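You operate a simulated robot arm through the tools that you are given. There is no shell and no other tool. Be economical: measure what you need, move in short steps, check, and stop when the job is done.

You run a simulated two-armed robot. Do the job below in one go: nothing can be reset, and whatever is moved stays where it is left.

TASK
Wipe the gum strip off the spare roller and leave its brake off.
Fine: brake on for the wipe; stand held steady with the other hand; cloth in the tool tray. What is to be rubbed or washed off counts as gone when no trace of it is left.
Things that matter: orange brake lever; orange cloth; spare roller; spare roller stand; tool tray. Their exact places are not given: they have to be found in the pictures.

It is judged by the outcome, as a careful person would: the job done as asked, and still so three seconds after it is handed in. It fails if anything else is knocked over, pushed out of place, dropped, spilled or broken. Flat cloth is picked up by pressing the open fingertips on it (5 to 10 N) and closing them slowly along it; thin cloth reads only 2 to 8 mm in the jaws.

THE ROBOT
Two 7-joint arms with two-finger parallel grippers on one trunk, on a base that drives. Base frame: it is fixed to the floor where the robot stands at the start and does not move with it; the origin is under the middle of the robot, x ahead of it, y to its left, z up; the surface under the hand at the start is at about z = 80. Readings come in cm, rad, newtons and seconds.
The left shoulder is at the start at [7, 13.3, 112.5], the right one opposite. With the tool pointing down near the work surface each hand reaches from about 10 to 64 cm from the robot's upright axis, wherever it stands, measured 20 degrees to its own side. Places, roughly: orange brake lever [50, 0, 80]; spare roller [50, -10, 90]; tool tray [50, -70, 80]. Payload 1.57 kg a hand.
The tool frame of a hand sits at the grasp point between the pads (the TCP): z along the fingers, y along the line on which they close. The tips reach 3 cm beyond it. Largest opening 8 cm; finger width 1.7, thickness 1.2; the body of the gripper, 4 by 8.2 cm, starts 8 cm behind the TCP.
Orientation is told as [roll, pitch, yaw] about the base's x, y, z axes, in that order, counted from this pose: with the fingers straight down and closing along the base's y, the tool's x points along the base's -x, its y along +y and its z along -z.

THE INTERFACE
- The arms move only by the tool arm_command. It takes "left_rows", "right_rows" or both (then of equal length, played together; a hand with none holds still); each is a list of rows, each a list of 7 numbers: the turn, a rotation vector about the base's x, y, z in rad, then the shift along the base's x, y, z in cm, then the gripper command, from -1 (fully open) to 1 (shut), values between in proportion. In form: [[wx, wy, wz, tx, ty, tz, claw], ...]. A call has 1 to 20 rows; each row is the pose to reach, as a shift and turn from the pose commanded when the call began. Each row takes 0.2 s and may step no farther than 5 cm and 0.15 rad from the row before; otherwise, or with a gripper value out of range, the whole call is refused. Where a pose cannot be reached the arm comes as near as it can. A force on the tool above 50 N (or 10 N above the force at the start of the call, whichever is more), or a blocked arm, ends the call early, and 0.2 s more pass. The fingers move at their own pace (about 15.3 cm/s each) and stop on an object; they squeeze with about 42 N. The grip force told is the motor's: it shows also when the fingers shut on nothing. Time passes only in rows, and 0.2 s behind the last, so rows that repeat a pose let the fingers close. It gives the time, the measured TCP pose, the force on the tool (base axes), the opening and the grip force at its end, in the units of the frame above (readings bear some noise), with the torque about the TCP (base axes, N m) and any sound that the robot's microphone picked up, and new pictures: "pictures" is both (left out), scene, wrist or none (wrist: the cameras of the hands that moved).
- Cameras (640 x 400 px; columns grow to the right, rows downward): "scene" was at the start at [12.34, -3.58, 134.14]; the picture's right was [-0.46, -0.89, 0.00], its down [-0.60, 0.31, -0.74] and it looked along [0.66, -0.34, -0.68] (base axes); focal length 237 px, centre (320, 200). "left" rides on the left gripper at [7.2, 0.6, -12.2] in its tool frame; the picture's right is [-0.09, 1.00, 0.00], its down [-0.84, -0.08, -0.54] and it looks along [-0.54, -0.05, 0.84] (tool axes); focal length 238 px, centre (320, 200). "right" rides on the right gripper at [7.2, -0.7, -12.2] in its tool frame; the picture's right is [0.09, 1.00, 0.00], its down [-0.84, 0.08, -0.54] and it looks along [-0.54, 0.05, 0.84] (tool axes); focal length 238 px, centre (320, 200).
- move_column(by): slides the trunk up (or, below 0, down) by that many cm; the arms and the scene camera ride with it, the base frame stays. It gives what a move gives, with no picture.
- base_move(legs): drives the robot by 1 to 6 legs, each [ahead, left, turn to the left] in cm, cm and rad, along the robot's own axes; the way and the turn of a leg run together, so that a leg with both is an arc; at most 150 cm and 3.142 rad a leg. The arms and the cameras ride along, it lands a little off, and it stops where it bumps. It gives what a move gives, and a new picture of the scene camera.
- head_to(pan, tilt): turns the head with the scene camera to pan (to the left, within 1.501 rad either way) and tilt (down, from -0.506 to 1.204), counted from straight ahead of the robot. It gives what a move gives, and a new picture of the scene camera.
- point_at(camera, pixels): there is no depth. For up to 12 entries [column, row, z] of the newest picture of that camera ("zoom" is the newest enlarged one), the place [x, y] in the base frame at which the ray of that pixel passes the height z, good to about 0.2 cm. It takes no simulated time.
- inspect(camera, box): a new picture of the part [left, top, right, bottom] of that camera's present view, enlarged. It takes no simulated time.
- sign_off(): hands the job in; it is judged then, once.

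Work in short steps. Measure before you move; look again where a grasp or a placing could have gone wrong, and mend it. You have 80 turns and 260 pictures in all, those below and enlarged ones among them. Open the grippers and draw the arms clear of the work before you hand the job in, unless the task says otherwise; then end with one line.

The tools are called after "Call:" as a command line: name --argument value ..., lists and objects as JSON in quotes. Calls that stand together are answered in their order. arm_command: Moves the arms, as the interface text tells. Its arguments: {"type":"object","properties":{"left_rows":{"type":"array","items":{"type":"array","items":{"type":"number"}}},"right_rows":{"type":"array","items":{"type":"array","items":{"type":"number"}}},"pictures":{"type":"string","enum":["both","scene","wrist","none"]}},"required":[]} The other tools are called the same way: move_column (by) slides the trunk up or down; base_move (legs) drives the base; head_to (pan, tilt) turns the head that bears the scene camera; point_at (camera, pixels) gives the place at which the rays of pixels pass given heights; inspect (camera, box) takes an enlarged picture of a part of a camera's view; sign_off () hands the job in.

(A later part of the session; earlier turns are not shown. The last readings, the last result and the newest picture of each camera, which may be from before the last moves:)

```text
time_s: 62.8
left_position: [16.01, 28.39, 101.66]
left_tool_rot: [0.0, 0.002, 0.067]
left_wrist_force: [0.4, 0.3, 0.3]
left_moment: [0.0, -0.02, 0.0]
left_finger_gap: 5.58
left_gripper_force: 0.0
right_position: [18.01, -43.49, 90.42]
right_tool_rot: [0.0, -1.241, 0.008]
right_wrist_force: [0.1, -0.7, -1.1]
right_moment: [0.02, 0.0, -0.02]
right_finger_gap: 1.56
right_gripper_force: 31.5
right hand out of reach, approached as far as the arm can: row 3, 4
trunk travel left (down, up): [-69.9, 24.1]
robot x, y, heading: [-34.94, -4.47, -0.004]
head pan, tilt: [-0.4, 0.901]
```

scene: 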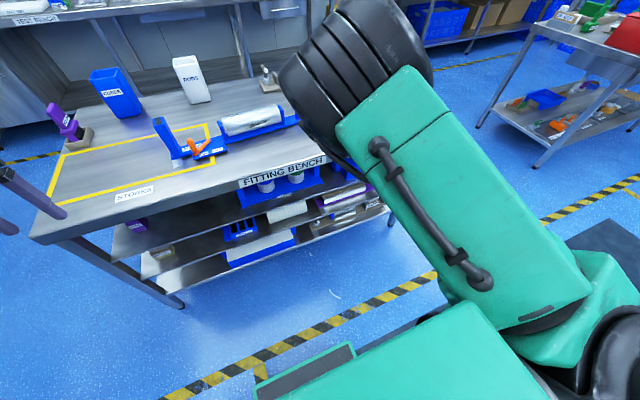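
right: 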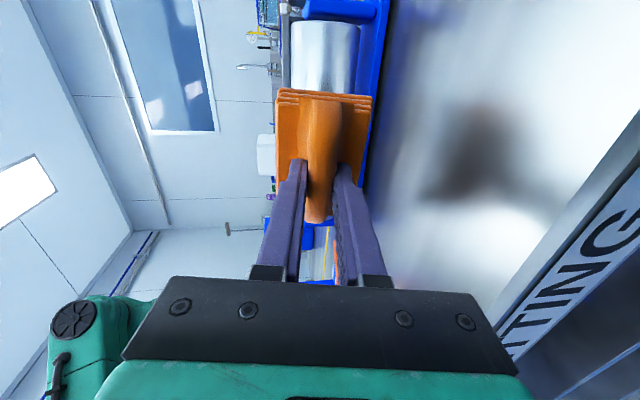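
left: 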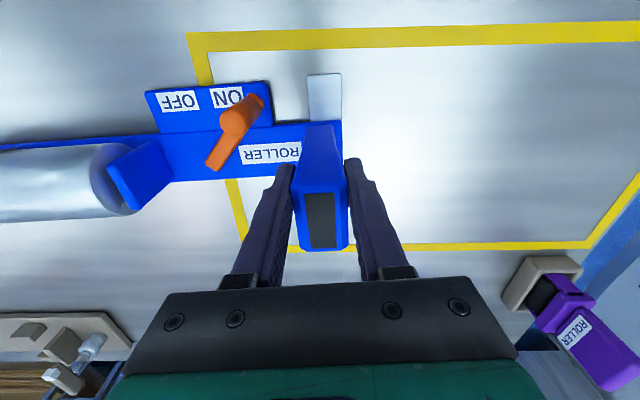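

A workable region exists: higher relative z allows more inward reach. I lower the trunk 12 cm, then reposition both hands for driving in.

Call:
move_column --by -12

Call:
arm_command --left_rows '[[0, 0, 0, 0, -2, 2, -0.4], [0, 0, 0, -1, -5, 5, -0.4], [0, 0, 0, -2, -8, 8, -0.4], [0, 0, 0, -3, -11, 11, -0.4], [0, 0, 0, -4, -14, 14, -0.4], [0, 0, 0, -5, -17, 16, -0.4], [0, 0, 0, -6, -20, 16, -0.4]]' --right_rows '[[0, 0, 0, -1, 0, 2, 1], [0, 0, 0, -2, 0, 5, 1], [0, 0, 0, -3, 0, 8, 1], [0, -0.05, 0, -4, 2, 11, 1], [0, -0.1, 0, -5, 4, 12, 1], [0, -0.12, 0, -6, 5.5, 12, 1], [0, -0.12, 0, -7, 7, 12, 1]]' --pictures "scene"

```text
time_s: 64.3
left_position: [15.9, 28.33, 89.52]
left_tool_rot: [-0.001, 0.002, 0.069]
left_wrist_force: [0.5, -0.1, -0.3]
left_moment: [-0.03, 0.02, -0.01]
left_finger_gap: 5.56
left_gripper_force: 0.0
right_position: [17.97, -43.58, 78.55]
right_tool_rot: [-0.003, -1.244, 0.007]
right_wrist_force: [-0.1, 0.1, -1.5]
right_moment: [0.0, 0.05, 0.02]
right_finger_gap: 1.59
right_gripper_force: 32.0
trunk travel left (down, up): [-57.9, 36.1]
robot x, y, heading: [-34.82, -4.2, 0.0]
head pan, tilt: [-0.4, 0.901]
```

```text
time_s: 65.9
left_position: [10.03, 8.27, 105.52]
left_tool_rot: [0.001, 0.003, 0.069]
left_wrist_force: [-0.7, 0.0, -0.2]
left_moment: [0.01, -0.01, -0.01]
left_finger_gap: 5.6
left_gripper_force: 0.1
right_position: [11.32, -38.26, 91.03]
right_tool_rot: [0.002, -1.362, 0.008]
right_wrist_force: [0.8, 0.0, -0.3]
right_moment: [0.02, 0.03, 0.03]
right_finger_gap: 1.56
right_gripper_force: 31.7
right hand out of reach, approached as far as the arm can: row 6, 7
trunk travel left (down, up): [-57.9, 36.1]
robot x, y, heading: [-34.88, -4.3, -0.001]
head pan, tilt: [-0.4, 0.901]
```

scene: 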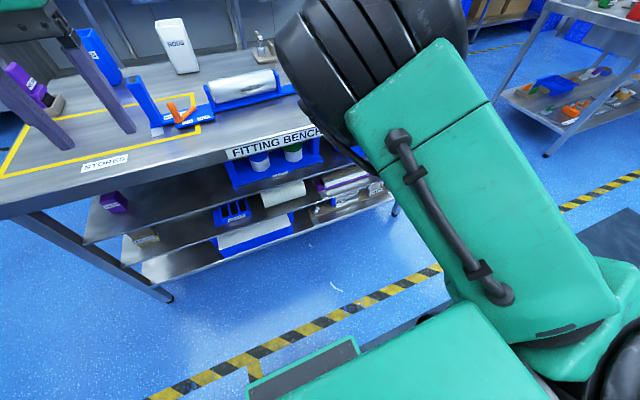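

Hand tilt is now 78° at rel (46,−34). I drive left 25.6 then forward 28 to put the pad in front of the gum.

Call:
base_move --legs '[[0, 25.6, 0], [27, 0, 0]]'

Call:
head_to --pan -0.1 --tilt 0.9

```text
time_s: 69.2
left_position: [37.0, 34.01, 105.43]
left_tool_rot: [-0.001, 0.0, 0.071]
left_wrist_force: [-0.3, -0.4, -0.1]
left_moment: [0.02, 0.0, 0.03]
left_finger_gap: 5.61
left_gripper_force: 0.1
right_position: [38.46, -12.68, 91.12]
right_tool_rot: [-0.001, -1.36, 0.015]
right_wrist_force: [0.2, 0.3, 0.2]
right_moment: [-0.01, 0.01, -0.03]
right_finger_gap: 1.61
right_gripper_force: 31.6
trunk travel left (down, up): [-57.9, 36.1]
robot x, y, heading: [-8.17, 21.29, -0.0]
head pan, tilt: [-0.4, 0.901]
```

scene: 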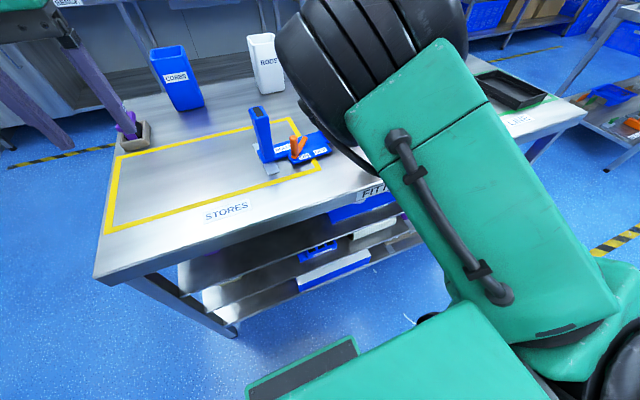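

```text
time_s: 70.0
left_position: [36.93, 33.97, 105.44]
left_tool_rot: [0.0, 0.002, 0.07]
left_wrist_force: [-0.2, 0.0, -0.3]
left_moment: [0.01, 0.01, -0.04]
left_finger_gap: 5.63
left_gripper_force: 0.1
right_position: [38.48, -12.64, 91.04]
right_tool_rot: [0.0, -1.361, 0.014]
right_wrist_force: [0.7, 0.8, -0.7]
right_moment: [0.01, 0.02, -0.01]
right_finger_gap: 1.57
right_gripper_force: 31.2
trunk travel left (down, up): [-57.9, 36.1]
robot x, y, heading: [-7.66, 21.16, 0.004]
head pan, tilt: [-0.099, 0.901]
```

scene: 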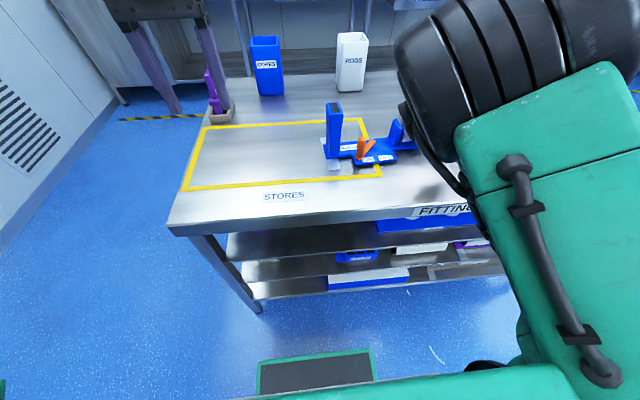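

Right hand is at (38.5,−12.7,91) before the roller. I bring the left hand over the handle at (50.85,12.5), descend and look.

Call:
arm_command --left_rows '[[0, 0, 0, 2, -4, 0, -0.4], [0, 0, 0, 4, -8, 0, -0.4], [0, 0, 0, 7, -12, 0, -0.4], [0, 0, 0, 10, -16, 0, -0.4], [0, 0, 0, 12, -20, 0, -0.4], [0, 0, 0, 13.9, -21.5, -2, -0.4], [0, 0, 0, 13.9, -21.5, -5, -0.4]]' --pictures "both"

```text
time_s: 71.6
left_position: [44.12, 17.16, 99.35]
left_tool_rot: [-0.002, 0.0, 0.071]
left_wrist_force: [0.1, 0.8, 0.2]
left_moment: [-0.02, -0.02, 0.01]
left_finger_gap: 5.6
left_gripper_force: 0.0
left hand out of reach, approached as far as the arm can: row 3, 4, 5, 6, 7
right_position: [38.42, -12.61, 91.16]
right_tool_rot: [-0.004, -1.36, 0.019]
right_wrist_force: [-0.3, 0.4, -0.4]
right_moment: [-0.01, 0.03, 0.02]
right_finger_gap: 1.57
right_gripper_force: 31.1
trunk travel left (down, up): [-57.9, 36.1]
robot x, y, heading: [-7.78, 21.59, -0.0]
head pan, tilt: [-0.099, 0.901]
```

scene: 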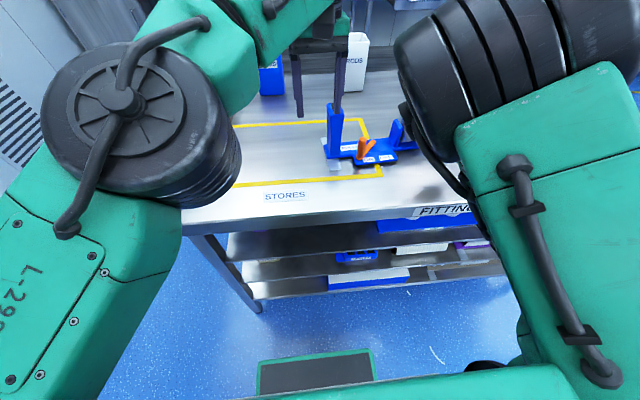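
left: 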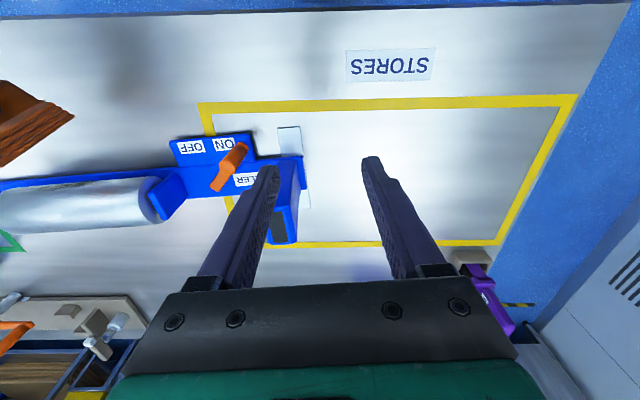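

Left falls short by (6.7,−4.7). Tilting the left hand forward extends its reach while still closing along y; I try that above the handle.

Call:
arm_command --left_rows '[[0, -0.12, 0, 1, -1, 0, -0.4], [0, -0.24, 0, 2, -2, 0, -0.4], [0, -0.36, 0, 3, -3, 0, -0.4], [0, -0.48, 0, 4, -4, 0, -0.4], [0, -0.6, 0, 5, -4.7, 0, -0.4], [0, -0.6, 0, 5.5, -4.7, 0, -0.4]]' --pictures "both"

```text
time_s: 73.0
left_position: [49.63, 12.16, 99.24]
left_tool_rot: [-0.052, -0.596, 0.087]
left_wrist_force: [0.4, 0.0, 0.0]
left_moment: [-0.01, 0.01, 0.0]
left_finger_gap: 5.59
left_gripper_force: 0.0
right_position: [38.53, -12.62, 91.1]
right_tool_rot: [0.0, -1.358, 0.014]
right_wrist_force: [-0.5, 0.8, -0.8]
right_moment: [0.01, 0.0, -0.01]
right_finger_gap: 1.58
right_gripper_force: 31.8
trunk travel left (down, up): [-57.9, 36.1]
robot x, y, heading: [-7.82, 21.18, -0.003]
head pan, tilt: [-0.099, 0.901]
```

scene: 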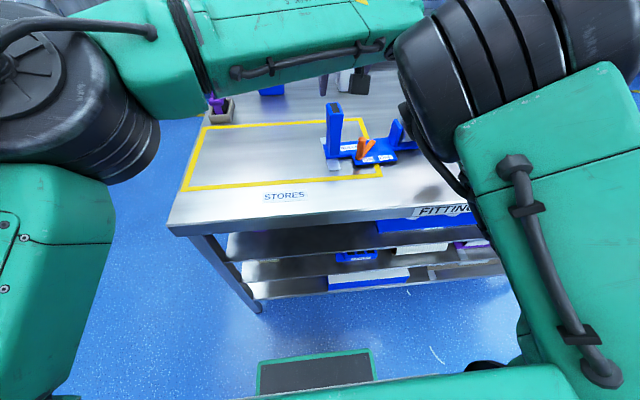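
left: 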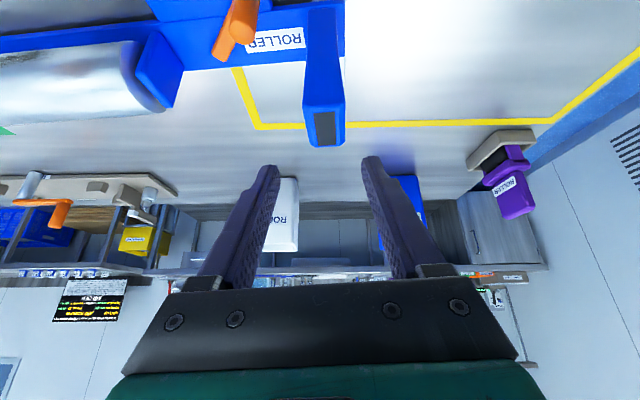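

Reached (49.6,12.2,99.2), and the handle at (323,130) is centred between the fingertips. I descend onto it and close.

Call:
arm_command --left_rows '[[0.03, 0, 0, 0.2, 0.2, -2, -0.4], [0.04, 0, 0, 0.4, 0.3, -4, -0.4], [0.05, 0, 0, 0.5, 0.35, -6, -0.4], [0.05, 0, 0, 0.6, 0.35, -7.7, -0.4]]' --pictures "wrist"

```text
time_s: 74.0
left_position: [50.17, 12.6, 91.46]
left_tool_rot: [0.013, -0.601, 0.051]
left_wrist_force: [0.1, 0.3, 1.2]
left_moment: [0.01, 0.0, 0.0]
left_finger_gap: 5.6
left_gripper_force: 0.0
right_position: [38.55, -12.67, 91.17]
right_tool_rot: [0.001, -1.359, 0.014]
right_wrist_force: [0.3, -0.5, -0.7]
right_moment: [0.0, 0.0, 0.01]
right_finger_gap: 1.56
right_gripper_force: 31.7
trunk travel left (down, up): [-57.9, 36.1]
robot x, y, heading: [-8.07, 21.21, -0.0]
head pan, tilt: [-0.099, 0.901]
```

left: 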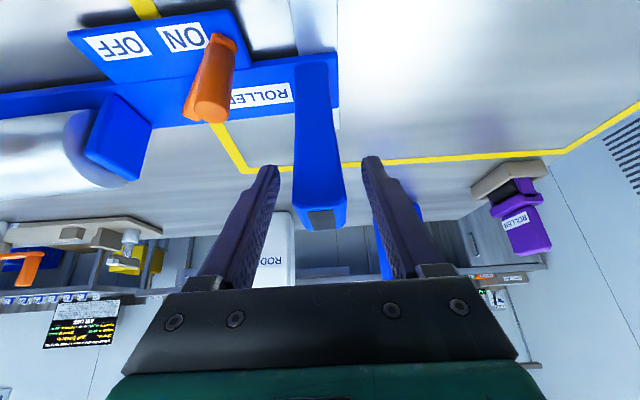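

Handle is between the fingers. I close the left hand and at the same time lower the right hand to z≈88.3 and shift to y≈−15.5.

Call:
arm_command --left_rows '[[0, 0, 0, 0, 0, 0, 0], [0, 0, 0, 0, 0, 0, 0.4], [0, 0, 0, 0, 0, 0, 1], [0, 0, 0, 0, 0, 0, 1]]' --right_rows '[[0, 0, 0, 0, -1, -0.5, 1], [0, 0, 0, 0.5, -2, -1, 1], [0, 0, 0, 1, -2.9, -2, 1], [0, 0, 0, 1.5, -2.9, -2.8, 1]]' --pictures "both"

```text
time_s: 75.0
left_position: [50.18, 12.58, 91.56]
left_tool_rot: [0.013, -0.601, 0.049]
left_wrist_force: [-0.5, -0.2, 0.2]
left_moment: [0.15, -0.04, 0.17]
left_finger_gap: 3.14
left_gripper_force: 40.1
right_position: [39.87, -15.51, 88.24]
right_tool_rot: [-0.004, -1.361, 0.014]
right_wrist_force: [-0.2, -0.2, -0.3]
right_moment: [0.02, 0.04, -0.01]
right_finger_gap: 1.6
right_gripper_force: 31.0
trunk travel left (down, up): [-57.9, 36.1]
robot x, y, heading: [-8.02, 21.25, 0.001]
head pan, tilt: [-0.099, 0.901]
```

scene: 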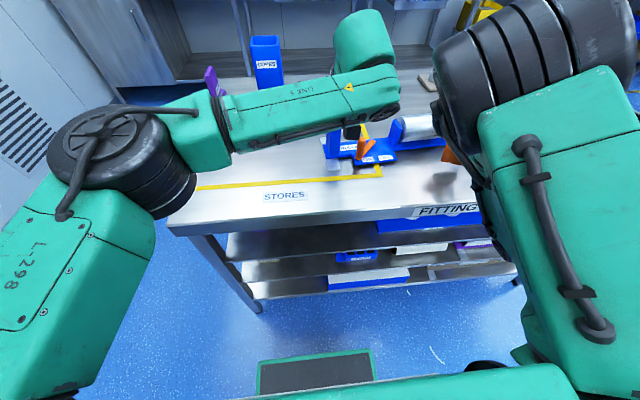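
right: 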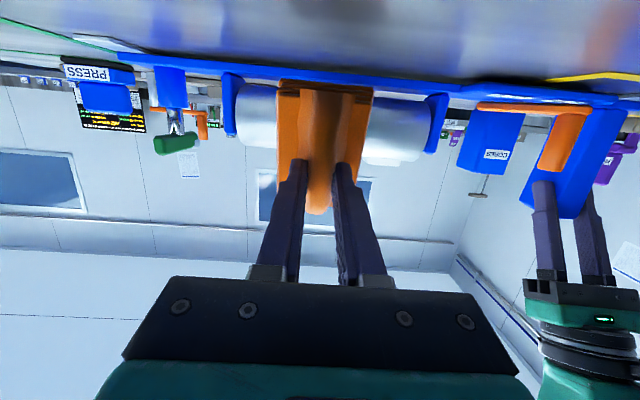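
left: 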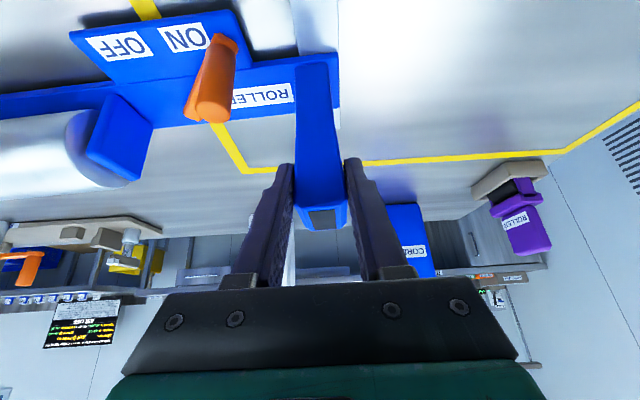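

Left holds the handle (3.14 cm, 40 N). Right camera, from beneath, shows the pad before the roller; I advance in x with finer steps toward contact.

Call:
arm_command --right_rows '[[0, 0, 0, 1, 0, 0, 1], [0, 0, 0, 2, 0, 0, 1], [0, 0, 0, 3, 0, 0, 1], [0, 0, 0, 3.8, 0, 0, 1], [0, 0, 0, 4.2, 0, 0, 1]]' --pictures "wrist"

```text
time_s: 76.2
left_position: [50.17, 12.5, 91.56]
left_tool_rot: [0.012, -0.601, 0.053]
left_wrist_force: [-1.0, -0.2, -0.5]
left_moment: [-0.05, -0.04, 0.23]
left_finger_gap: 3.17
left_gripper_force: 40.0
right_position: [44.04, -15.54, 88.21]
right_tool_rot: [0.001, -1.362, 0.011]
right_wrist_force: [-0.1, -0.3, -0.5]
right_moment: [0.02, 0.03, 0.01]
right_finger_gap: 1.57
right_gripper_force: 31.9
trunk travel left (down, up): [-57.9, 36.1]
robot x, y, heading: [-7.9, 21.28, -0.005]
head pan, tilt: [-0.099, 0.901]
```

right: 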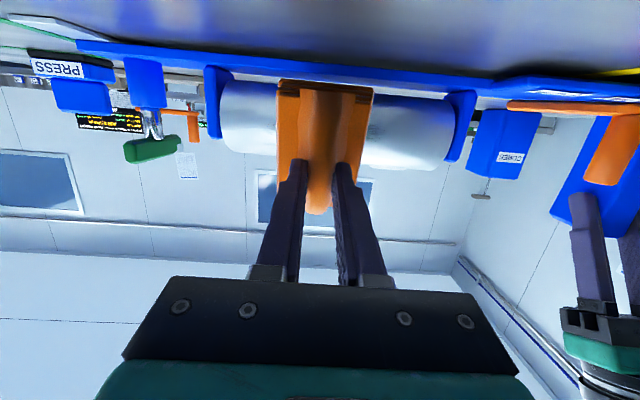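

Still free; I go 0.8 further.

Call:
arm_command --right_rows '[[0, 0, 0, 0.3, 0, 0, 1], [0, 0, 0, 0.6, 0, 0, 1], [0, 0, 0, 0.8, 0, 0, 1]]' --pictures "none"

```text
time_s: 77.0
left_position: [50.22, 12.51, 91.52]
left_tool_rot: [0.011, -0.6, 0.052]
left_wrist_force: [-0.6, -0.4, 0.5]
left_moment: [-0.07, 0.01, 0.27]
left_finger_gap: 3.17
left_gripper_force: 40.7
right_position: [44.95, -15.49, 88.39]
right_tool_rot: [0.0, -1.361, 0.013]
right_wrist_force: [1.5, -0.3, -0.5]
right_moment: [0.02, 0.05, -0.02]
right_finger_gap: 1.58
right_gripper_force: 31.4
trunk travel left (down, up): [-57.9, 36.1]
robot x, y, heading: [-8.18, 21.78, 0.001]
head pan, tilt: [-0.099, 0.901]
```

Call:
arm_command --right_rows '[[0, 0, 0, 0.2, 0, 0, 1], [0, 0, 0, 0.4, 0, 0, 1], [0, 0, 0, 0.5, 0, 0, 1]]' --pictures "none"

```text
time_s: 77.8
left_position: [50.16, 12.55, 91.6]
left_tool_rot: [0.013, -0.6, 0.051]
left_wrist_force: [0.2, -0.1, -0.6]
left_moment: [-0.03, 0.05, 0.26]
left_finger_gap: 3.16
left_gripper_force: 40.2
right_position: [45.5, -15.76, 88.31]
right_tool_rot: [0.0, -1.362, 0.015]
right_wrist_force: [0.0, 0.7, -0.6]
right_moment: [0.02, -0.03, 0.02]
right_finger_gap: 1.58
right_gripper_force: 31.3
trunk travel left (down, up): [-57.9, 36.1]
robot x, y, heading: [-8.24, 21.15, -0.003]
head pan, tilt: [-0.099, 0.901]
```

Still no contact at x=45.5; I look from below.

Call:
inspect --camera "right" --box '[180, 40, 500, 240]'

Call:
head_to --pan -0.65 --tilt 0.75

```text
2.00 times, centred on (340, 140) of right
```

zoom: 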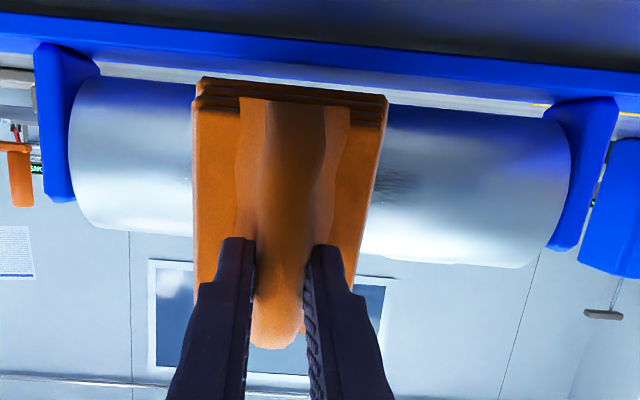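

```text
time_s: 78.8
left_position: [50.23, 12.46, 91.61]
left_tool_rot: [0.012, -0.601, 0.051]
left_wrist_force: [0.6, 0.9, 0.3]
left_moment: [-0.03, 0.02, 0.24]
left_finger_gap: 3.14
left_gripper_force: 40.0
right_position: [45.48, -15.54, 88.37]
right_tool_rot: [0.0, -1.36, 0.014]
right_wrist_force: [-0.7, 0.3, -0.7]
right_moment: [-0.06, 0.03, 0.02]
right_finger_gap: 1.58
right_gripper_force: 31.1
trunk travel left (down, up): [-57.9, 36.1]
robot x, y, heading: [-7.79, 21.22, -0.0]
head pan, tilt: [-0.649, 0.75]
```

scene: 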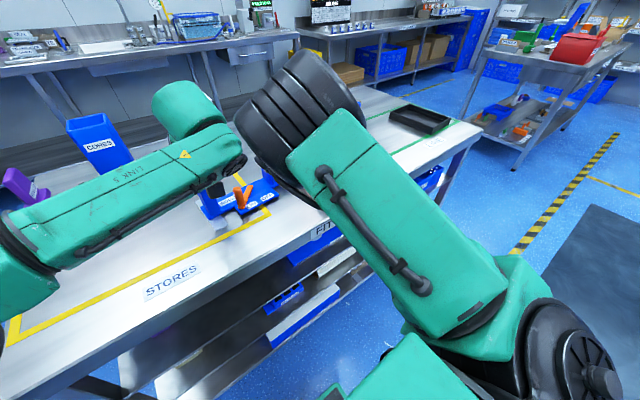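

The gum's edge shows just at the pad's right side (zoom 395,182). I keep advancing.

Call:
arm_command --right_rows '[[0, 0, 0, 0.3, 0, 0, 1], [0, 0, 0, 0.6, 0, 0, 1], [0, 0, 0, 0.6, 0, 0, 1]]' --pictures "none"

```text
time_s: 79.6
left_position: [50.13, 12.56, 91.63]
left_tool_rot: [0.011, -0.6, 0.052]
left_wrist_force: [3.9, -0.1, 0.6]
left_moment: [-0.39, 0.1, 0.74]
left_finger_gap: 3.21
left_gripper_force: 40.1
right_position: [46.1, -15.53, 88.32]
right_tool_rot: [-0.003, -1.36, 0.014]
right_wrist_force: [-6.6, 0.0, 0.5]
right_moment: [-0.01, 0.16, 0.23]
right_finger_gap: 1.58
right_gripper_force: 31.3
trunk travel left (down, up): [-57.9, 36.1]
robot x, y, heading: [-7.97, 21.46, -0.001]
head pan, tilt: [-0.649, 0.75]
```

Contact: 6.6 N at x=46.1. I wipe with strokes in y (+1.8…−3.8) at a little more pressure, with varied height.

Call:
arm_command --right_rows '[[0, 0, 0, 0.05, 0.8, 0, 1], [0, 0, 0, 0.05, 1.8, 0, 1], [0, 0, 0, 0.05, 0.8, 0, 1], [0, 0, 0, 0.05, -0.4, 0, 1], [0, 0, 0, 0.05, -1.6, 0, 1], [0, 0, 0, 0.1, -2.8, 0, 1], [0, 0, 0, 0.1, -3.8, 0, 1], [0, 0, 0, 0.1, -2.6, -0.5, 1], [0, 0, 0, 0.05, -1.4, -0.5, 1], [0, 0, 0, 0.05, -0.2, -0.5, 1], [0, 0, 0, 0.05, 1.0, -0.5, 1], [0, 0, 0, 0.05, 2.0, -0.5, 1], [0, 0, 0, 0.05, 1.0, 0.5, 1], [0, 0, 0, 0.05, -0.2, 0.5, 1], [0, 0, 0, 0.05, -1.4, 0.5, 1], [0, 0, 0, 0.1, -2.6, 0.5, 1], [0, 0, 0, 0.1, -3.6, 0.5, 1], [0, 0, 0, 0.1, -3.8, 0, 1]]' --pictures "wrist"

Call:
inspect --camera "right" --box '[180, 40, 500, 240]'

```text
time_s: 83.4
left_position: [50.17, 12.48, 91.47]
left_tool_rot: [0.013, -0.601, 0.052]
left_wrist_force: [0.1, 0.7, 0.6]
left_moment: [-0.01, -0.01, 0.3]
left_finger_gap: 3.14
left_gripper_force: 40.4
right_position: [46.08, -19.38, 88.46]
right_tool_rot: [-0.001, -1.362, 0.014]
right_wrist_force: [0.7, 0.2, 0.5]
right_moment: [-0.01, 0.04, 0.0]
right_finger_gap: 1.59
right_gripper_force: 31.6
right hand out of reach, approached as far as the arm can: row 2, 11, 12
trunk travel left (down, up): [-57.9, 36.1]
robot x, y, heading: [-8.12, 21.35, -0.001]
head pan, tilt: [-0.649, 0.75]
```

right: 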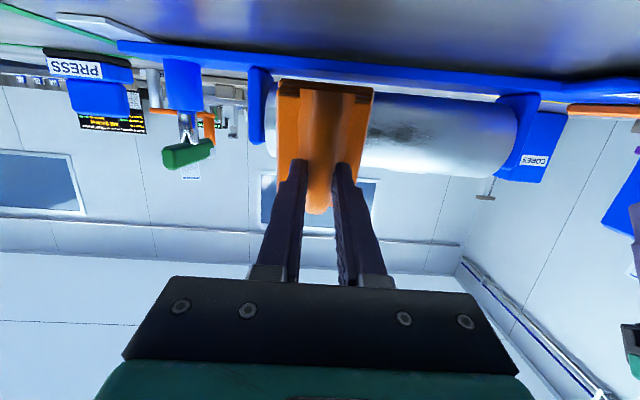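

```text
2.00 times, centred on (340, 140) of right
```

zoom: 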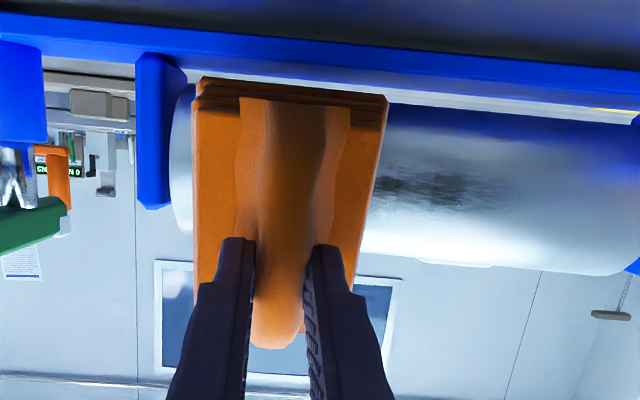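

Gum remains at zoom (430,188), spanning elevations about −18°…+10°, and at the −y end contact was lost since the roller recedes. I back off, tilt 8° more, yaw 0.05 to match, raise a little.

Call:
arm_command --right_rows '[[0, 0, 0, -0.6, 0.5, 0, 1], [0, -0.05, 0.02, -0.6, 1.5, 0.3, 1], [0, -0.1, 0.04, -0.6, 2.5, 0.6, 1], [0, -0.15, 0.05, -0.6, 3.3, 0.9, 1], [0, -0.15, 0.05, -0.6, 3.3, 0.9, 1]]' --pictures "wrist"

Call:
arm_command --right_rows '[[0, 0, 0, 0.3, 0, 0, 1], [0, 0, 0, 0.6, 0, 0, 1], [0, 0, 0, 0.6, 0, 0, 1]]' --pictures "none"

```text
time_s: 84.6
left_position: [50.18, 12.57, 91.57]
left_tool_rot: [0.01, -0.601, 0.053]
left_wrist_force: [0.0, 0.5, 0.2]
left_moment: [-0.12, -0.04, 0.38]
left_finger_gap: 3.18
left_gripper_force: 40.8
right_position: [45.45, -15.99, 89.21]
right_tool_rot: [-0.099, -1.509, 0.163]
right_wrist_force: [-0.6, -0.3, 0.2]
right_moment: [-0.02, 0.01, 0.01]
right_finger_gap: 1.57
right_gripper_force: 30.8
trunk travel left (down, up): [-57.9, 36.1]
robot x, y, heading: [-7.52, 21.71, -0.002]
head pan, tilt: [-0.649, 0.75]
```

right: 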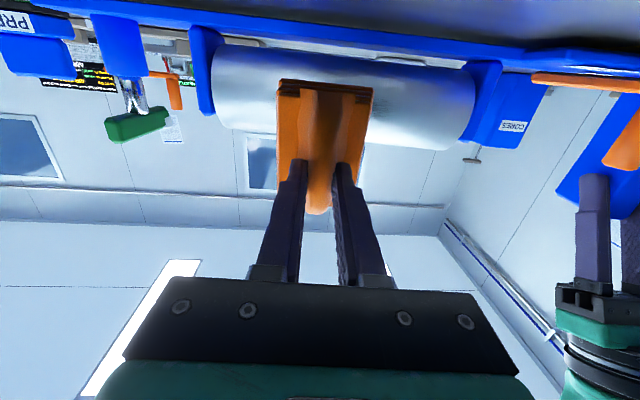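

```text
time_s: 85.4
left_position: [50.16, 12.52, 91.65]
left_tool_rot: [0.011, -0.6, 0.052]
left_wrist_force: [4.4, 0.2, -0.3]
left_moment: [-0.07, 0.16, 0.4]
left_finger_gap: 3.17
left_gripper_force: 40.6
right_position: [46.07, -16.05, 89.29]
right_tool_rot: [-0.093, -1.51, 0.157]
right_wrist_force: [-4.0, 0.1, 0.6]
right_moment: [0.08, 0.12, 0.2]
right_finger_gap: 1.58
right_gripper_force: 31.7
trunk travel left (down, up): [-57.9, 36.1]
robot x, y, heading: [-7.72, 21.25, -0.003]
head pan, tilt: [-0.649, 0.75]
```

Contact 4 N with the pad now nearly vertical. I stroke in y with x following the roller's slant and a bit more press.

Call:
arm_command --right_rows '[[0, 0, 0, 0.1, 0.8, 0, 1], [0, 0, 0, 0.05, 1.6, 0, 1], [0, 0, 0, 0.1, 0.6, 0, 1], [0, 0, 0, 0.15, -0.5, 0, 1], [0, 0, 0, 0.2, -1.6, 0, 1], [0, 0, 0, 0.27, -2.7, 0, 1], [0, 0, 0, 0.32, -3.6, 0, 1], [0, 0, 0, 0.27, -2.5, -0.4, 1], [0, 0, 0, 0.2, -1.4, -0.4, 1], [0, 0, 0, 0.15, -0.3, -0.4, 1], [0, 0, 0, 0.1, 0.8, -0.4, 1], [0, 0, 0, 0.05, 1.6, -0.4, 1], [0, 0, 0, 0.1, 0.6, 0.3, 1], [0, 0, 0, 0.15, -0.5, 0.3, 1], [0, 0, 0, 0.2, -1.6, 0.3, 1], [0, 0, 0, 0.27, -2.7, 0.3, 1], [0, 0, 0, 0.32, -3.6, 0.3, 1], [0, 0, 0, 0.32, -3.8, 0, 1]]' --pictures "none"

Call:
inspect --camera "right" --box '[180, 20, 500, 220]'

```text
time_s: 89.2
left_position: [50.22, 12.48, 91.54]
left_tool_rot: [0.013, -0.602, 0.052]
left_wrist_force: [1.1, 1.0, 0.9]
left_moment: [0.0, -0.07, 0.36]
left_finger_gap: 3.19
left_gripper_force: 39.9
right_position: [46.61, -19.84, 89.33]
right_tool_rot: [-0.094, -1.509, 0.157]
right_wrist_force: [0.1, 0.1, -0.2]
right_moment: [-0.02, -0.01, 0.02]
right_finger_gap: 1.57
right_gripper_force: 31.9
right hand out of reach, approached as far as the arm can: row 1, 2, 3, 11, 12, 13
trunk travel left (down, up): [-57.9, 36.1]
robot x, y, heading: [-7.73, 21.32, 0.001]
head pan, tilt: [-0.649, 0.75]
```

```text
2.00 times, centred on (340, 120) of right
```

zoom: 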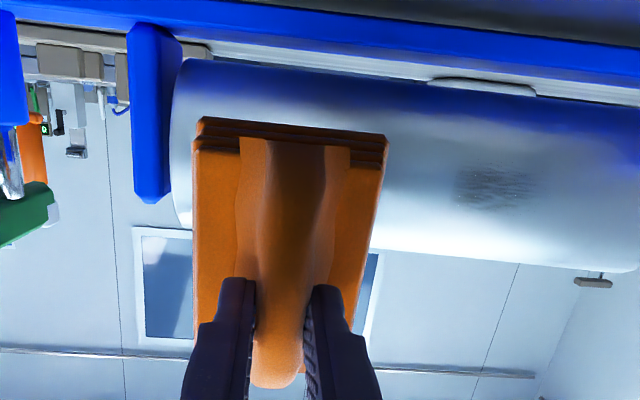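

Great progress: only a faint patch remains at zoom (455–540,165–210), about y −14…−11. I back off and try reaching farther in +y with the hand 1 cm higher.

Call:
arm_command --right_rows '[[0, 0, 0, -1, 0.5, 0.3, 1], [0, 0, 0, -1.2, 2, 0.7, 1], [0, 0, 0, -1.2, 3.5, 1, 1], [0, 0, 0, -1.2, 5, 1, 1], [0, 0, 0, -1.2, 6.2, 1, 1], [0, 0, 0, -1.2, 7.4, 1, 1]]' --pictures "wrist"

```text
time_s: 90.6
left_position: [50.14, 12.35, 91.64]
left_tool_rot: [0.011, -0.6, 0.054]
left_wrist_force: [1.1, 0.2, 1.3]
left_moment: [-0.16, -0.1, 0.3]
left_finger_gap: 3.18
left_gripper_force: 40.2
right_position: [45.03, -14.81, 91.18]
right_tool_rot: [-0.085, -1.508, 0.155]
right_wrist_force: [-0.6, -0.5, 0.3]
right_moment: [0.01, 0.02, 0.03]
right_finger_gap: 1.6
right_gripper_force: 30.8
right hand out of reach, approached as far as the arm can: row 4, 5, 6
trunk travel left (down, up): [-57.9, 36.1]
robot x, y, heading: [-7.96, 21.53, -0.003]
head pan, tilt: [-0.649, 0.75]
```

right: 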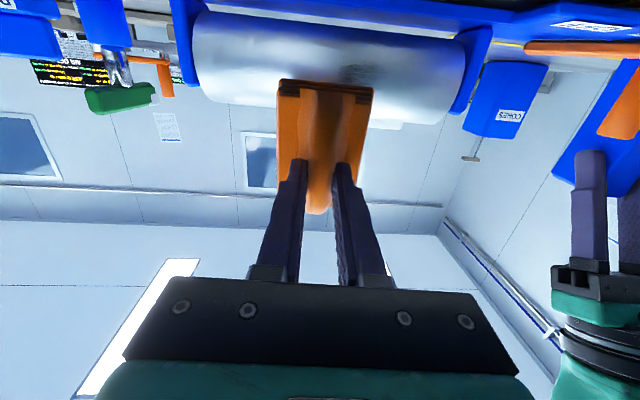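

The patch shows at (355,75), just right of the pad. I release and lift the left hand, back the right off, shift the base 5 cm left, and regrip.

Call:
arm_command --left_rows '[[0, 0, 0, 0, 0, 0, 0], [0, 0, 0, 0, 0, 0, -0.4], [0, 0, 0, 0, 0, 2, -0.4], [0, 0, 0, 0, 0, 5, -0.4], [0, 0, 0, 0, 0, 7.5, -0.4]]' --right_rows '[[0, 0, 0, -1, 0, 0, 1], [0, 0, 0, -2, 0, 0, 1], [0, 0, 0, -2, 0, 0, 1], [0, 0, 0, -2, 0, 0, 1], [0, 0, 0, -2, 0, 0, 1]]' --pictures "none"

Call:
base_move --legs '[[0, 5, 0]]'

Call:
arm_command --left_rows '[[0, 0, 0, 0, -1.5, 0, -0.4], [0, 0, 0, 0, -3, 0, -0.4], [0, 0, 0, 0, -4.5, 0, -0.4], [0, 0, 0, 0, -5, 0, -0.4]]' --pictures "wrist"

```text
time_s: 91.8
left_position: [50.17, 12.71, 99.03]
left_tool_rot: [0.012, -0.601, 0.051]
left_wrist_force: [-0.1, -0.3, -0.1]
left_moment: [-0.01, 0.02, -0.02]
left_finger_gap: 5.6
left_gripper_force: 0.0
right_position: [42.99, -14.76, 91.08]
right_tool_rot: [-0.09, -1.511, 0.155]
right_wrist_force: [-0.2, -0.5, -0.4]
right_moment: [-0.02, 0.03, -0.03]
right_finger_gap: 1.58
right_gripper_force: 31.6
trunk travel left (down, up): [-57.9, 36.1]
robot x, y, heading: [-7.82, 21.44, -0.0]
head pan, tilt: [-0.649, 0.75]
```

```text
time_s: 92.7
left_position: [50.12, 17.53, 99.0]
left_tool_rot: [0.013, -0.599, 0.051]
left_wrist_force: [0.3, 0.1, 0.5]
left_moment: [-0.02, 0.01, 0.01]
left_finger_gap: 5.64
left_gripper_force: 0.0
right_position: [42.94, -9.87, 91.25]
right_tool_rot: [-0.093, -1.51, 0.157]
right_wrist_force: [0.8, 0.4, -0.2]
right_moment: [-0.01, 0.03, -0.01]
right_finger_gap: 1.59
right_gripper_force: 31.3
trunk travel left (down, up): [-57.9, 36.1]
robot x, y, heading: [-7.48, 26.26, 0.001]
head pan, tilt: [-0.649, 0.75]
```

scene: 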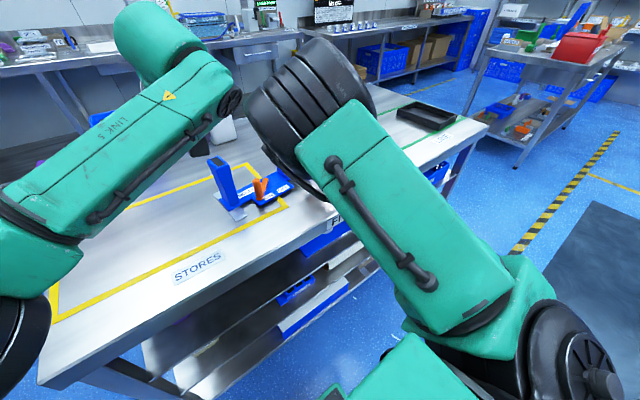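

```text
time_s: 93.7
left_position: [50.27, 13.0, 99.01]
left_tool_rot: [0.011, -0.599, 0.052]
left_wrist_force: [0.6, 1.1, -0.6]
left_moment: [-0.01, 0.03, -0.01]
left_finger_gap: 5.62
left_gripper_force: 0.1
left hand out of reach, approached as far as the arm can: row 4
right_position: [42.99, -9.85, 91.21]
right_tool_rot: [-0.1, -1.51, 0.162]
right_wrist_force: [0.2, -0.5, -0.9]
right_moment: [0.0, 0.03, 0.01]
right_finger_gap: 1.57
right_gripper_force: 31.7
trunk travel left (down, up): [-57.9, 36.1]
robot x, y, heading: [-7.87, 26.45, -0.005]
head pan, tilt: [-0.649, 0.75]
```

left: 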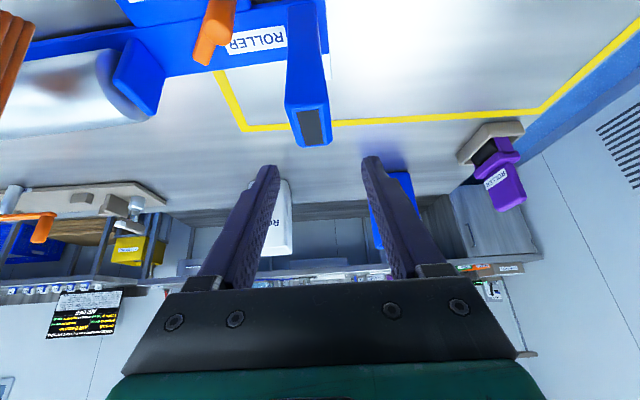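

Handle sits ~0.5 cm toward −y of centre, still within the opening. I descend, close, and bring the right pad in front of the remaining patch (y≈−13).

Call:
arm_command --left_rows '[[0, 0, 0, 0, -0.3, -2, -0.4], [0, 0, 0, 0, -0.5, -4, -0.4], [0, 0, 0, 0, -0.5, -6, -0.4], [0, 0, 0, 0, -0.5, -7.5, -0.4], [0, 0, 0, 0, -0.5, -7.5, 0], [0, 0, 0, 0, -0.5, -7.5, 0.4], [0, 0, 0, 0, -0.5, -7.5, 1], [0, 0, 0, 0, -0.5, -7.5, 1]]' --right_rows '[[0, 0, 0, 0, -1, 0, 1], [0, 0, 0, 0, -2, -0.5, 1], [0, 0, 0, 0.5, -2.8, -1, 1], [0, 0, 0, 1, -2.8, -1.5, 1], [0, 0, 0, 1.5, -2.8, -1.8, 1], [0, 0, 0, 2, -2.8, -1.8, 1], [0, 0, 0, 2.3, -2.8, -1.8, 1], [0, 0, 0, 2.3, -2.8, -1.8, 1]]' --pictures "wrist"

```text
time_s: 95.5
left_position: [50.3, 12.45, 91.58]
left_tool_rot: [0.013, -0.6, 0.053]
left_wrist_force: [0.7, 0.6, -0.1]
left_moment: [-0.03, -0.52, 0.63]
left_finger_gap: 3.17
left_gripper_force: 40.5
right_position: [45.22, -12.71, 89.48]
right_tool_rot: [-0.093, -1.511, 0.155]
right_wrist_force: [0.1, 0.9, 0.3]
right_moment: [0.0, 0.02, 0.0]
right_finger_gap: 1.57
right_gripper_force: 31.2
trunk travel left (down, up): [-57.9, 36.1]
robot x, y, heading: [-7.92, 26.26, 0.004]
head pan, tilt: [-0.649, 0.75]
```

right: 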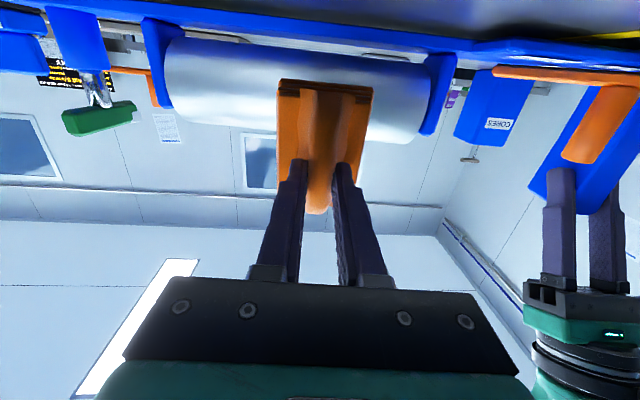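
left: 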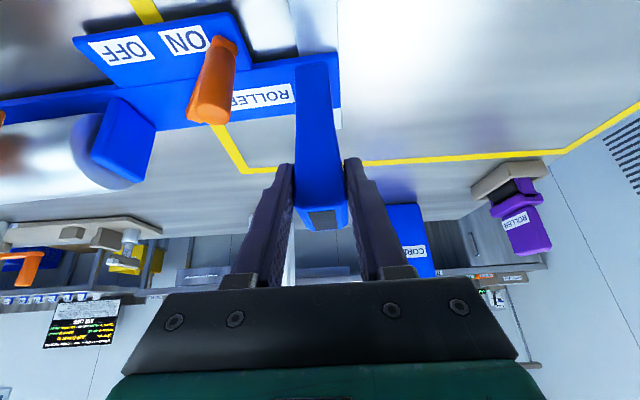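

Left holds again; the −y part of the roller looks clean. I press in and stroke across the remaining patch.

Call:
arm_command --right_rows '[[0, 0, 0, 0.4, 0, 0, 1], [0, 0, 0, 0.75, 0, 0, 1], [0, 0, 0, 0.75, 0.7, 0, 1], [0, 0, 0, 0.7, 1.5, 0, 1], [0, 0, 0, 0.75, 0.5, 0, 1], [0, 0, 0, 0.85, -0.5, 0, 1], [0, 0, 0, 0.95, -1.5, 0, 1], [0, 0, 0, 1.05, -2.5, 0, 1], [0, 0, 0, 0.95, -1.5, -0.4, 1], [0, 0, 0, 0.85, -0.5, -0.4, 1], [0, 0, 0, 0.8, 0.5, -0.4, 1], [0, 0, 0, 0.75, 1.5, -0.4, 1], [0, 0, 0, 0.8, 0.5, 0.3, 1], [0, 0, 0, 0.85, -0.5, 0.3, 1], [0, 0, 0, 0.95, -1.5, 0.3, 1], [0, 0, 0, 1.05, -2.5, 0.3, 1], [0, 0, 0, 0.95, -1.5, 0, 1], [0, 0, 0, 0.85, -0.5, 0, 1], [0, 0, 0, 0.8, 0, 0, 1]]' --pictures "none"

Call:
arm_command --right_rows '[[0, 0, 0, -1, 0, 0, 1], [0, 0, 0, -2, -1.5, 0, 1], [0, 0, 0, -3, -4, 0, 1], [0, 0, 0, -3, -7, 0, 1]]' --pictures "wrist"

Call:
inspect --camera "right" --box '[240, 20, 500, 160]'

```text
time_s: 99.5
left_position: [50.21, 12.44, 91.53]
left_tool_rot: [0.013, -0.601, 0.051]
left_wrist_force: [-0.7, 1.2, 0.2]
left_moment: [-0.12, -0.09, 0.42]
left_finger_gap: 3.18
left_gripper_force: 40.3
right_position: [46.06, -12.68, 89.4]
right_tool_rot: [-0.1, -1.511, 0.161]
right_wrist_force: [0.3, -0.1, -0.8]
right_moment: [-0.01, -0.02, -0.03]
right_finger_gap: 1.56
right_gripper_force: 31.8
trunk travel left (down, up): [-57.9, 36.1]
robot x, y, heading: [-7.89, 26.28, 0.002]
head pan, tilt: [-0.649, 0.75]
```

```text
time_s: 100.5
left_position: [50.18, 12.46, 91.58]
left_tool_rot: [0.012, -0.601, 0.05]
left_wrist_force: [-0.8, -0.5, -0.1]
left_moment: [0.05, 0.02, 0.52]
left_finger_gap: 3.2
left_gripper_force: 40.6
right_position: [43.07, -19.75, 89.4]
right_tool_rot: [-0.076, -1.508, 0.14]
right_wrist_force: [-0.1, -0.4, -0.8]
right_moment: [0.02, -0.01, -0.04]
right_finger_gap: 1.59
right_gripper_force: 31.0
trunk travel left (down, up): [-57.9, 36.1]
robot x, y, heading: [-7.88, 26.4, -0.005]
head pan, tilt: [-0.649, 0.75]
```

right: 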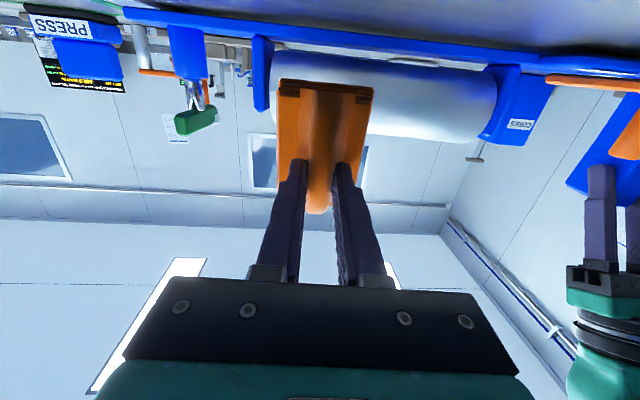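

```text
2.46 times, centred on (370, 90) of right
```

zoom: 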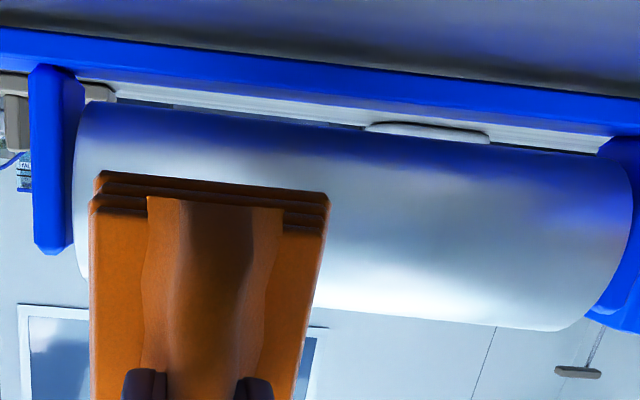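

The +y part is clean. I retreat back and up, un-tilting, to view the whole roller front.

Call:
arm_command --right_rows '[[0, 0, 0, -1.5, 0, 1, 1], [0, 0, 0, -3, 0, 3, 1], [0, 0.12, 0, -3, 0, 6, 1], [0, 0.24, 0, -3, 0, 9, 1], [0, 0.36, 0, -3, 0, 12, 1], [0, 0.5, 0, -3, 0, 14, 1], [0, 0.64, 0, -3, 0, 16, 1], [0, 0.78, 0, -3, 0, 16, 1]]' --pictures "wrist"

Call:
inspect --camera "right" --box '[150, 20, 510, 240]'

```text
time_s: 102.3
left_position: [50.31, 12.49, 91.61]
left_tool_rot: [0.011, -0.6, 0.05]
left_wrist_force: [0.8, 0.1, 0.3]
left_moment: [-0.18, -0.19, 0.3]
left_finger_gap: 3.2
left_gripper_force: 40.3
right_position: [39.93, -19.61, 105.43]
right_tool_rot: [0.054, -0.727, 0.012]
right_wrist_force: [-0.3, -0.5, -0.2]
right_moment: [0.01, 0.0, 0.0]
right_finger_gap: 1.55
right_gripper_force: 31.3
trunk travel left (down, up): [-57.9, 36.1]
robot x, y, heading: [-8.07, 26.04, -0.003]
head pan, tilt: [-0.649, 0.75]
```

right: 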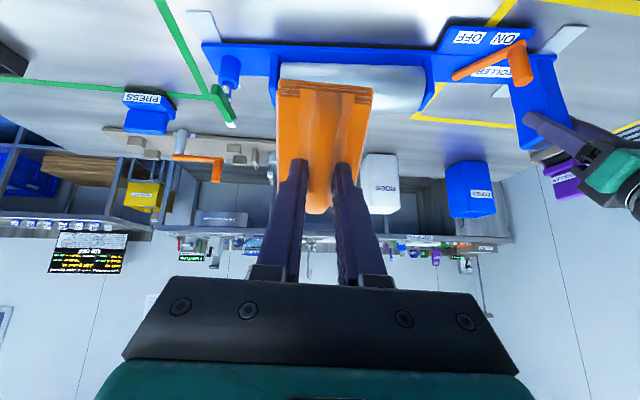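

```text
1.78 times, centred on (330, 130) of right
```

zoom: 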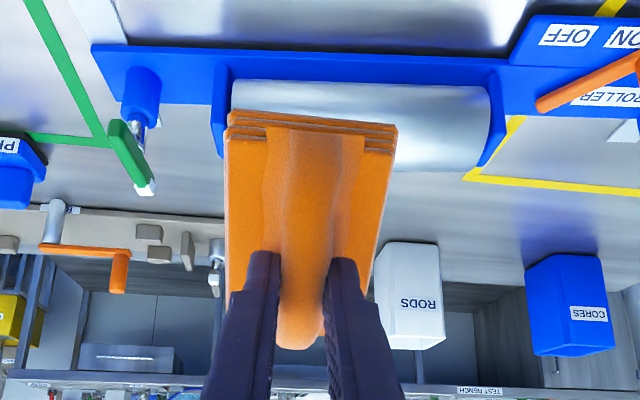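

The visible front strip is clean. I move the hand aside to −y and un-tilt, then check the whole roller.

Call:
arm_command --right_rows '[[0, 0.12, 0, 0, -4, 1, 1], [0, 0.24, 0, 0, -8, 2, 1], [0, 0.36, 0, 0, -11, 3, 1], [0, 0.48, 0, 0, -14, 4, 1], [0, 0.6, 0, 0, -17, 4, 1], [0, 0.72, 0, 0, -20, 4, 1]]' --pictures "wrist"

Call:
inspect --camera "right" --box '[370, 90, 600, 230]'

Call:
head_to --pan -0.35 --tilt 0.8

```text
time_s: 103.7
left_position: [50.07, 12.11, 91.47]
left_tool_rot: [0.015, -0.6, 0.048]
left_wrist_force: [-0.9, -0.6, -0.5]
left_moment: [-0.52, 0.24, 0.2]
left_finger_gap: 3.17
left_gripper_force: 40.2
right_position: [31.46, -31.14, 102.06]
right_tool_rot: [0.064, -0.035, 0.011]
right_wrist_force: [-0.9, -1.1, -0.5]
right_moment: [0.09, -0.05, -0.04]
right_finger_gap: 1.59
right_gripper_force: 31.9
right hand out of reach, approached as far as the arm can: row 3, 4, 5, 6
trunk travel left (down, up): [-57.9, 36.1]
robot x, y, heading: [-7.81, 26.54, 0.002]
head pan, tilt: [-0.649, 0.75]
```

right: 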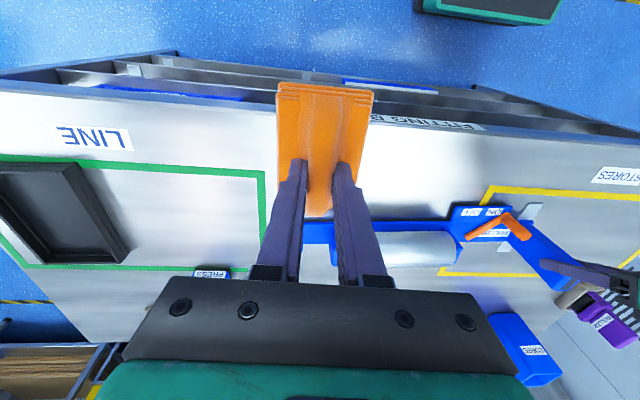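

```text
2.78 times, centred on (485, 160) of right
```

zoom: 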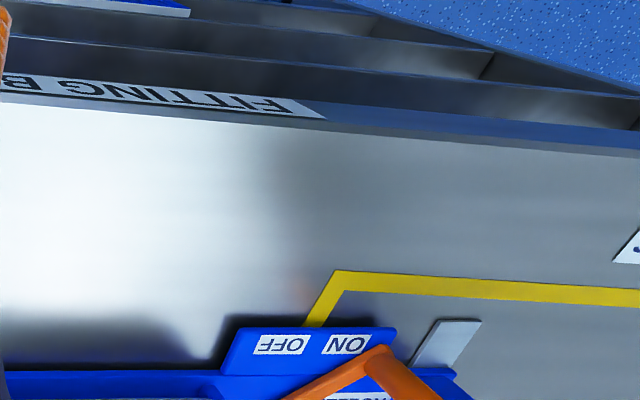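

```text
time_s: 104.5
left_position: [50.22, 12.64, 91.54]
left_tool_rot: [0.012, -0.602, 0.051]
left_wrist_force: [-0.7, 0.4, -0.7]
left_moment: [0.05, -0.2, 0.05]
left_finger_gap: 3.15
left_gripper_force: 40.7
right_position: [31.71, -30.78, 102.32]
right_tool_rot: [0.059, -0.035, 0.009]
right_wrist_force: [-0.2, 0.3, -0.4]
right_moment: [-0.01, 0.01, 0.0]
right_finger_gap: 1.58
right_gripper_force: 31.2
trunk travel left (down, up): [-57.9, 36.1]
robot x, y, heading: [-7.99, 26.45, -0.005]
head pan, tilt: [-0.351, 0.799]
```

scene: 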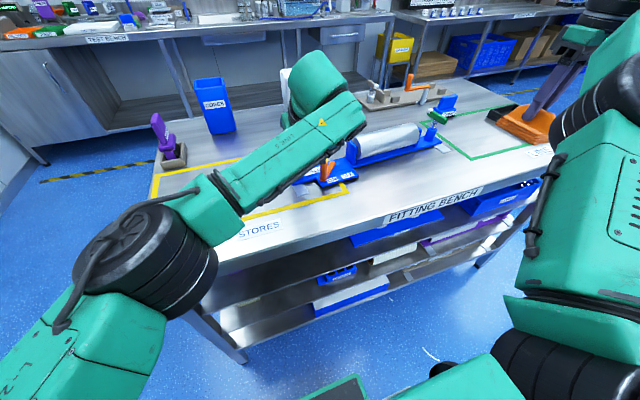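

The roller is now in plain view at (395,140); I enlarge it for any trace.

Call:
inspect --camera "scene" --box '[340, 110, 450, 180]'

Call:
inspect --camera "right" --box '[340, 200, 480, 290]'

```text
5.71 times, centred on (395, 145) of scene
```

zoom: 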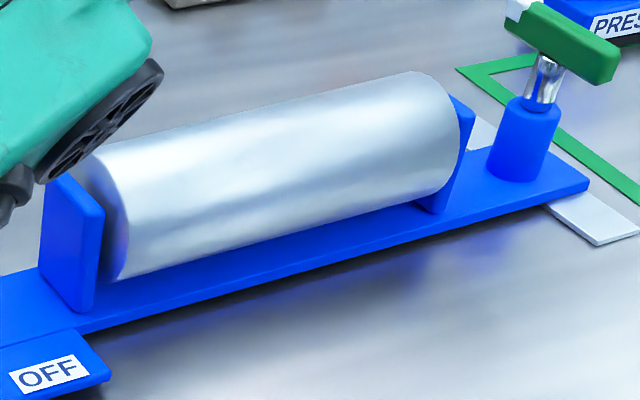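

```text
4.44 times, centred on (410, 245) of right
```

zoom: 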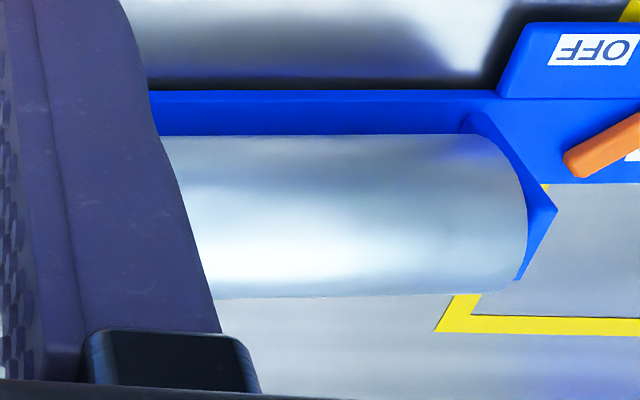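

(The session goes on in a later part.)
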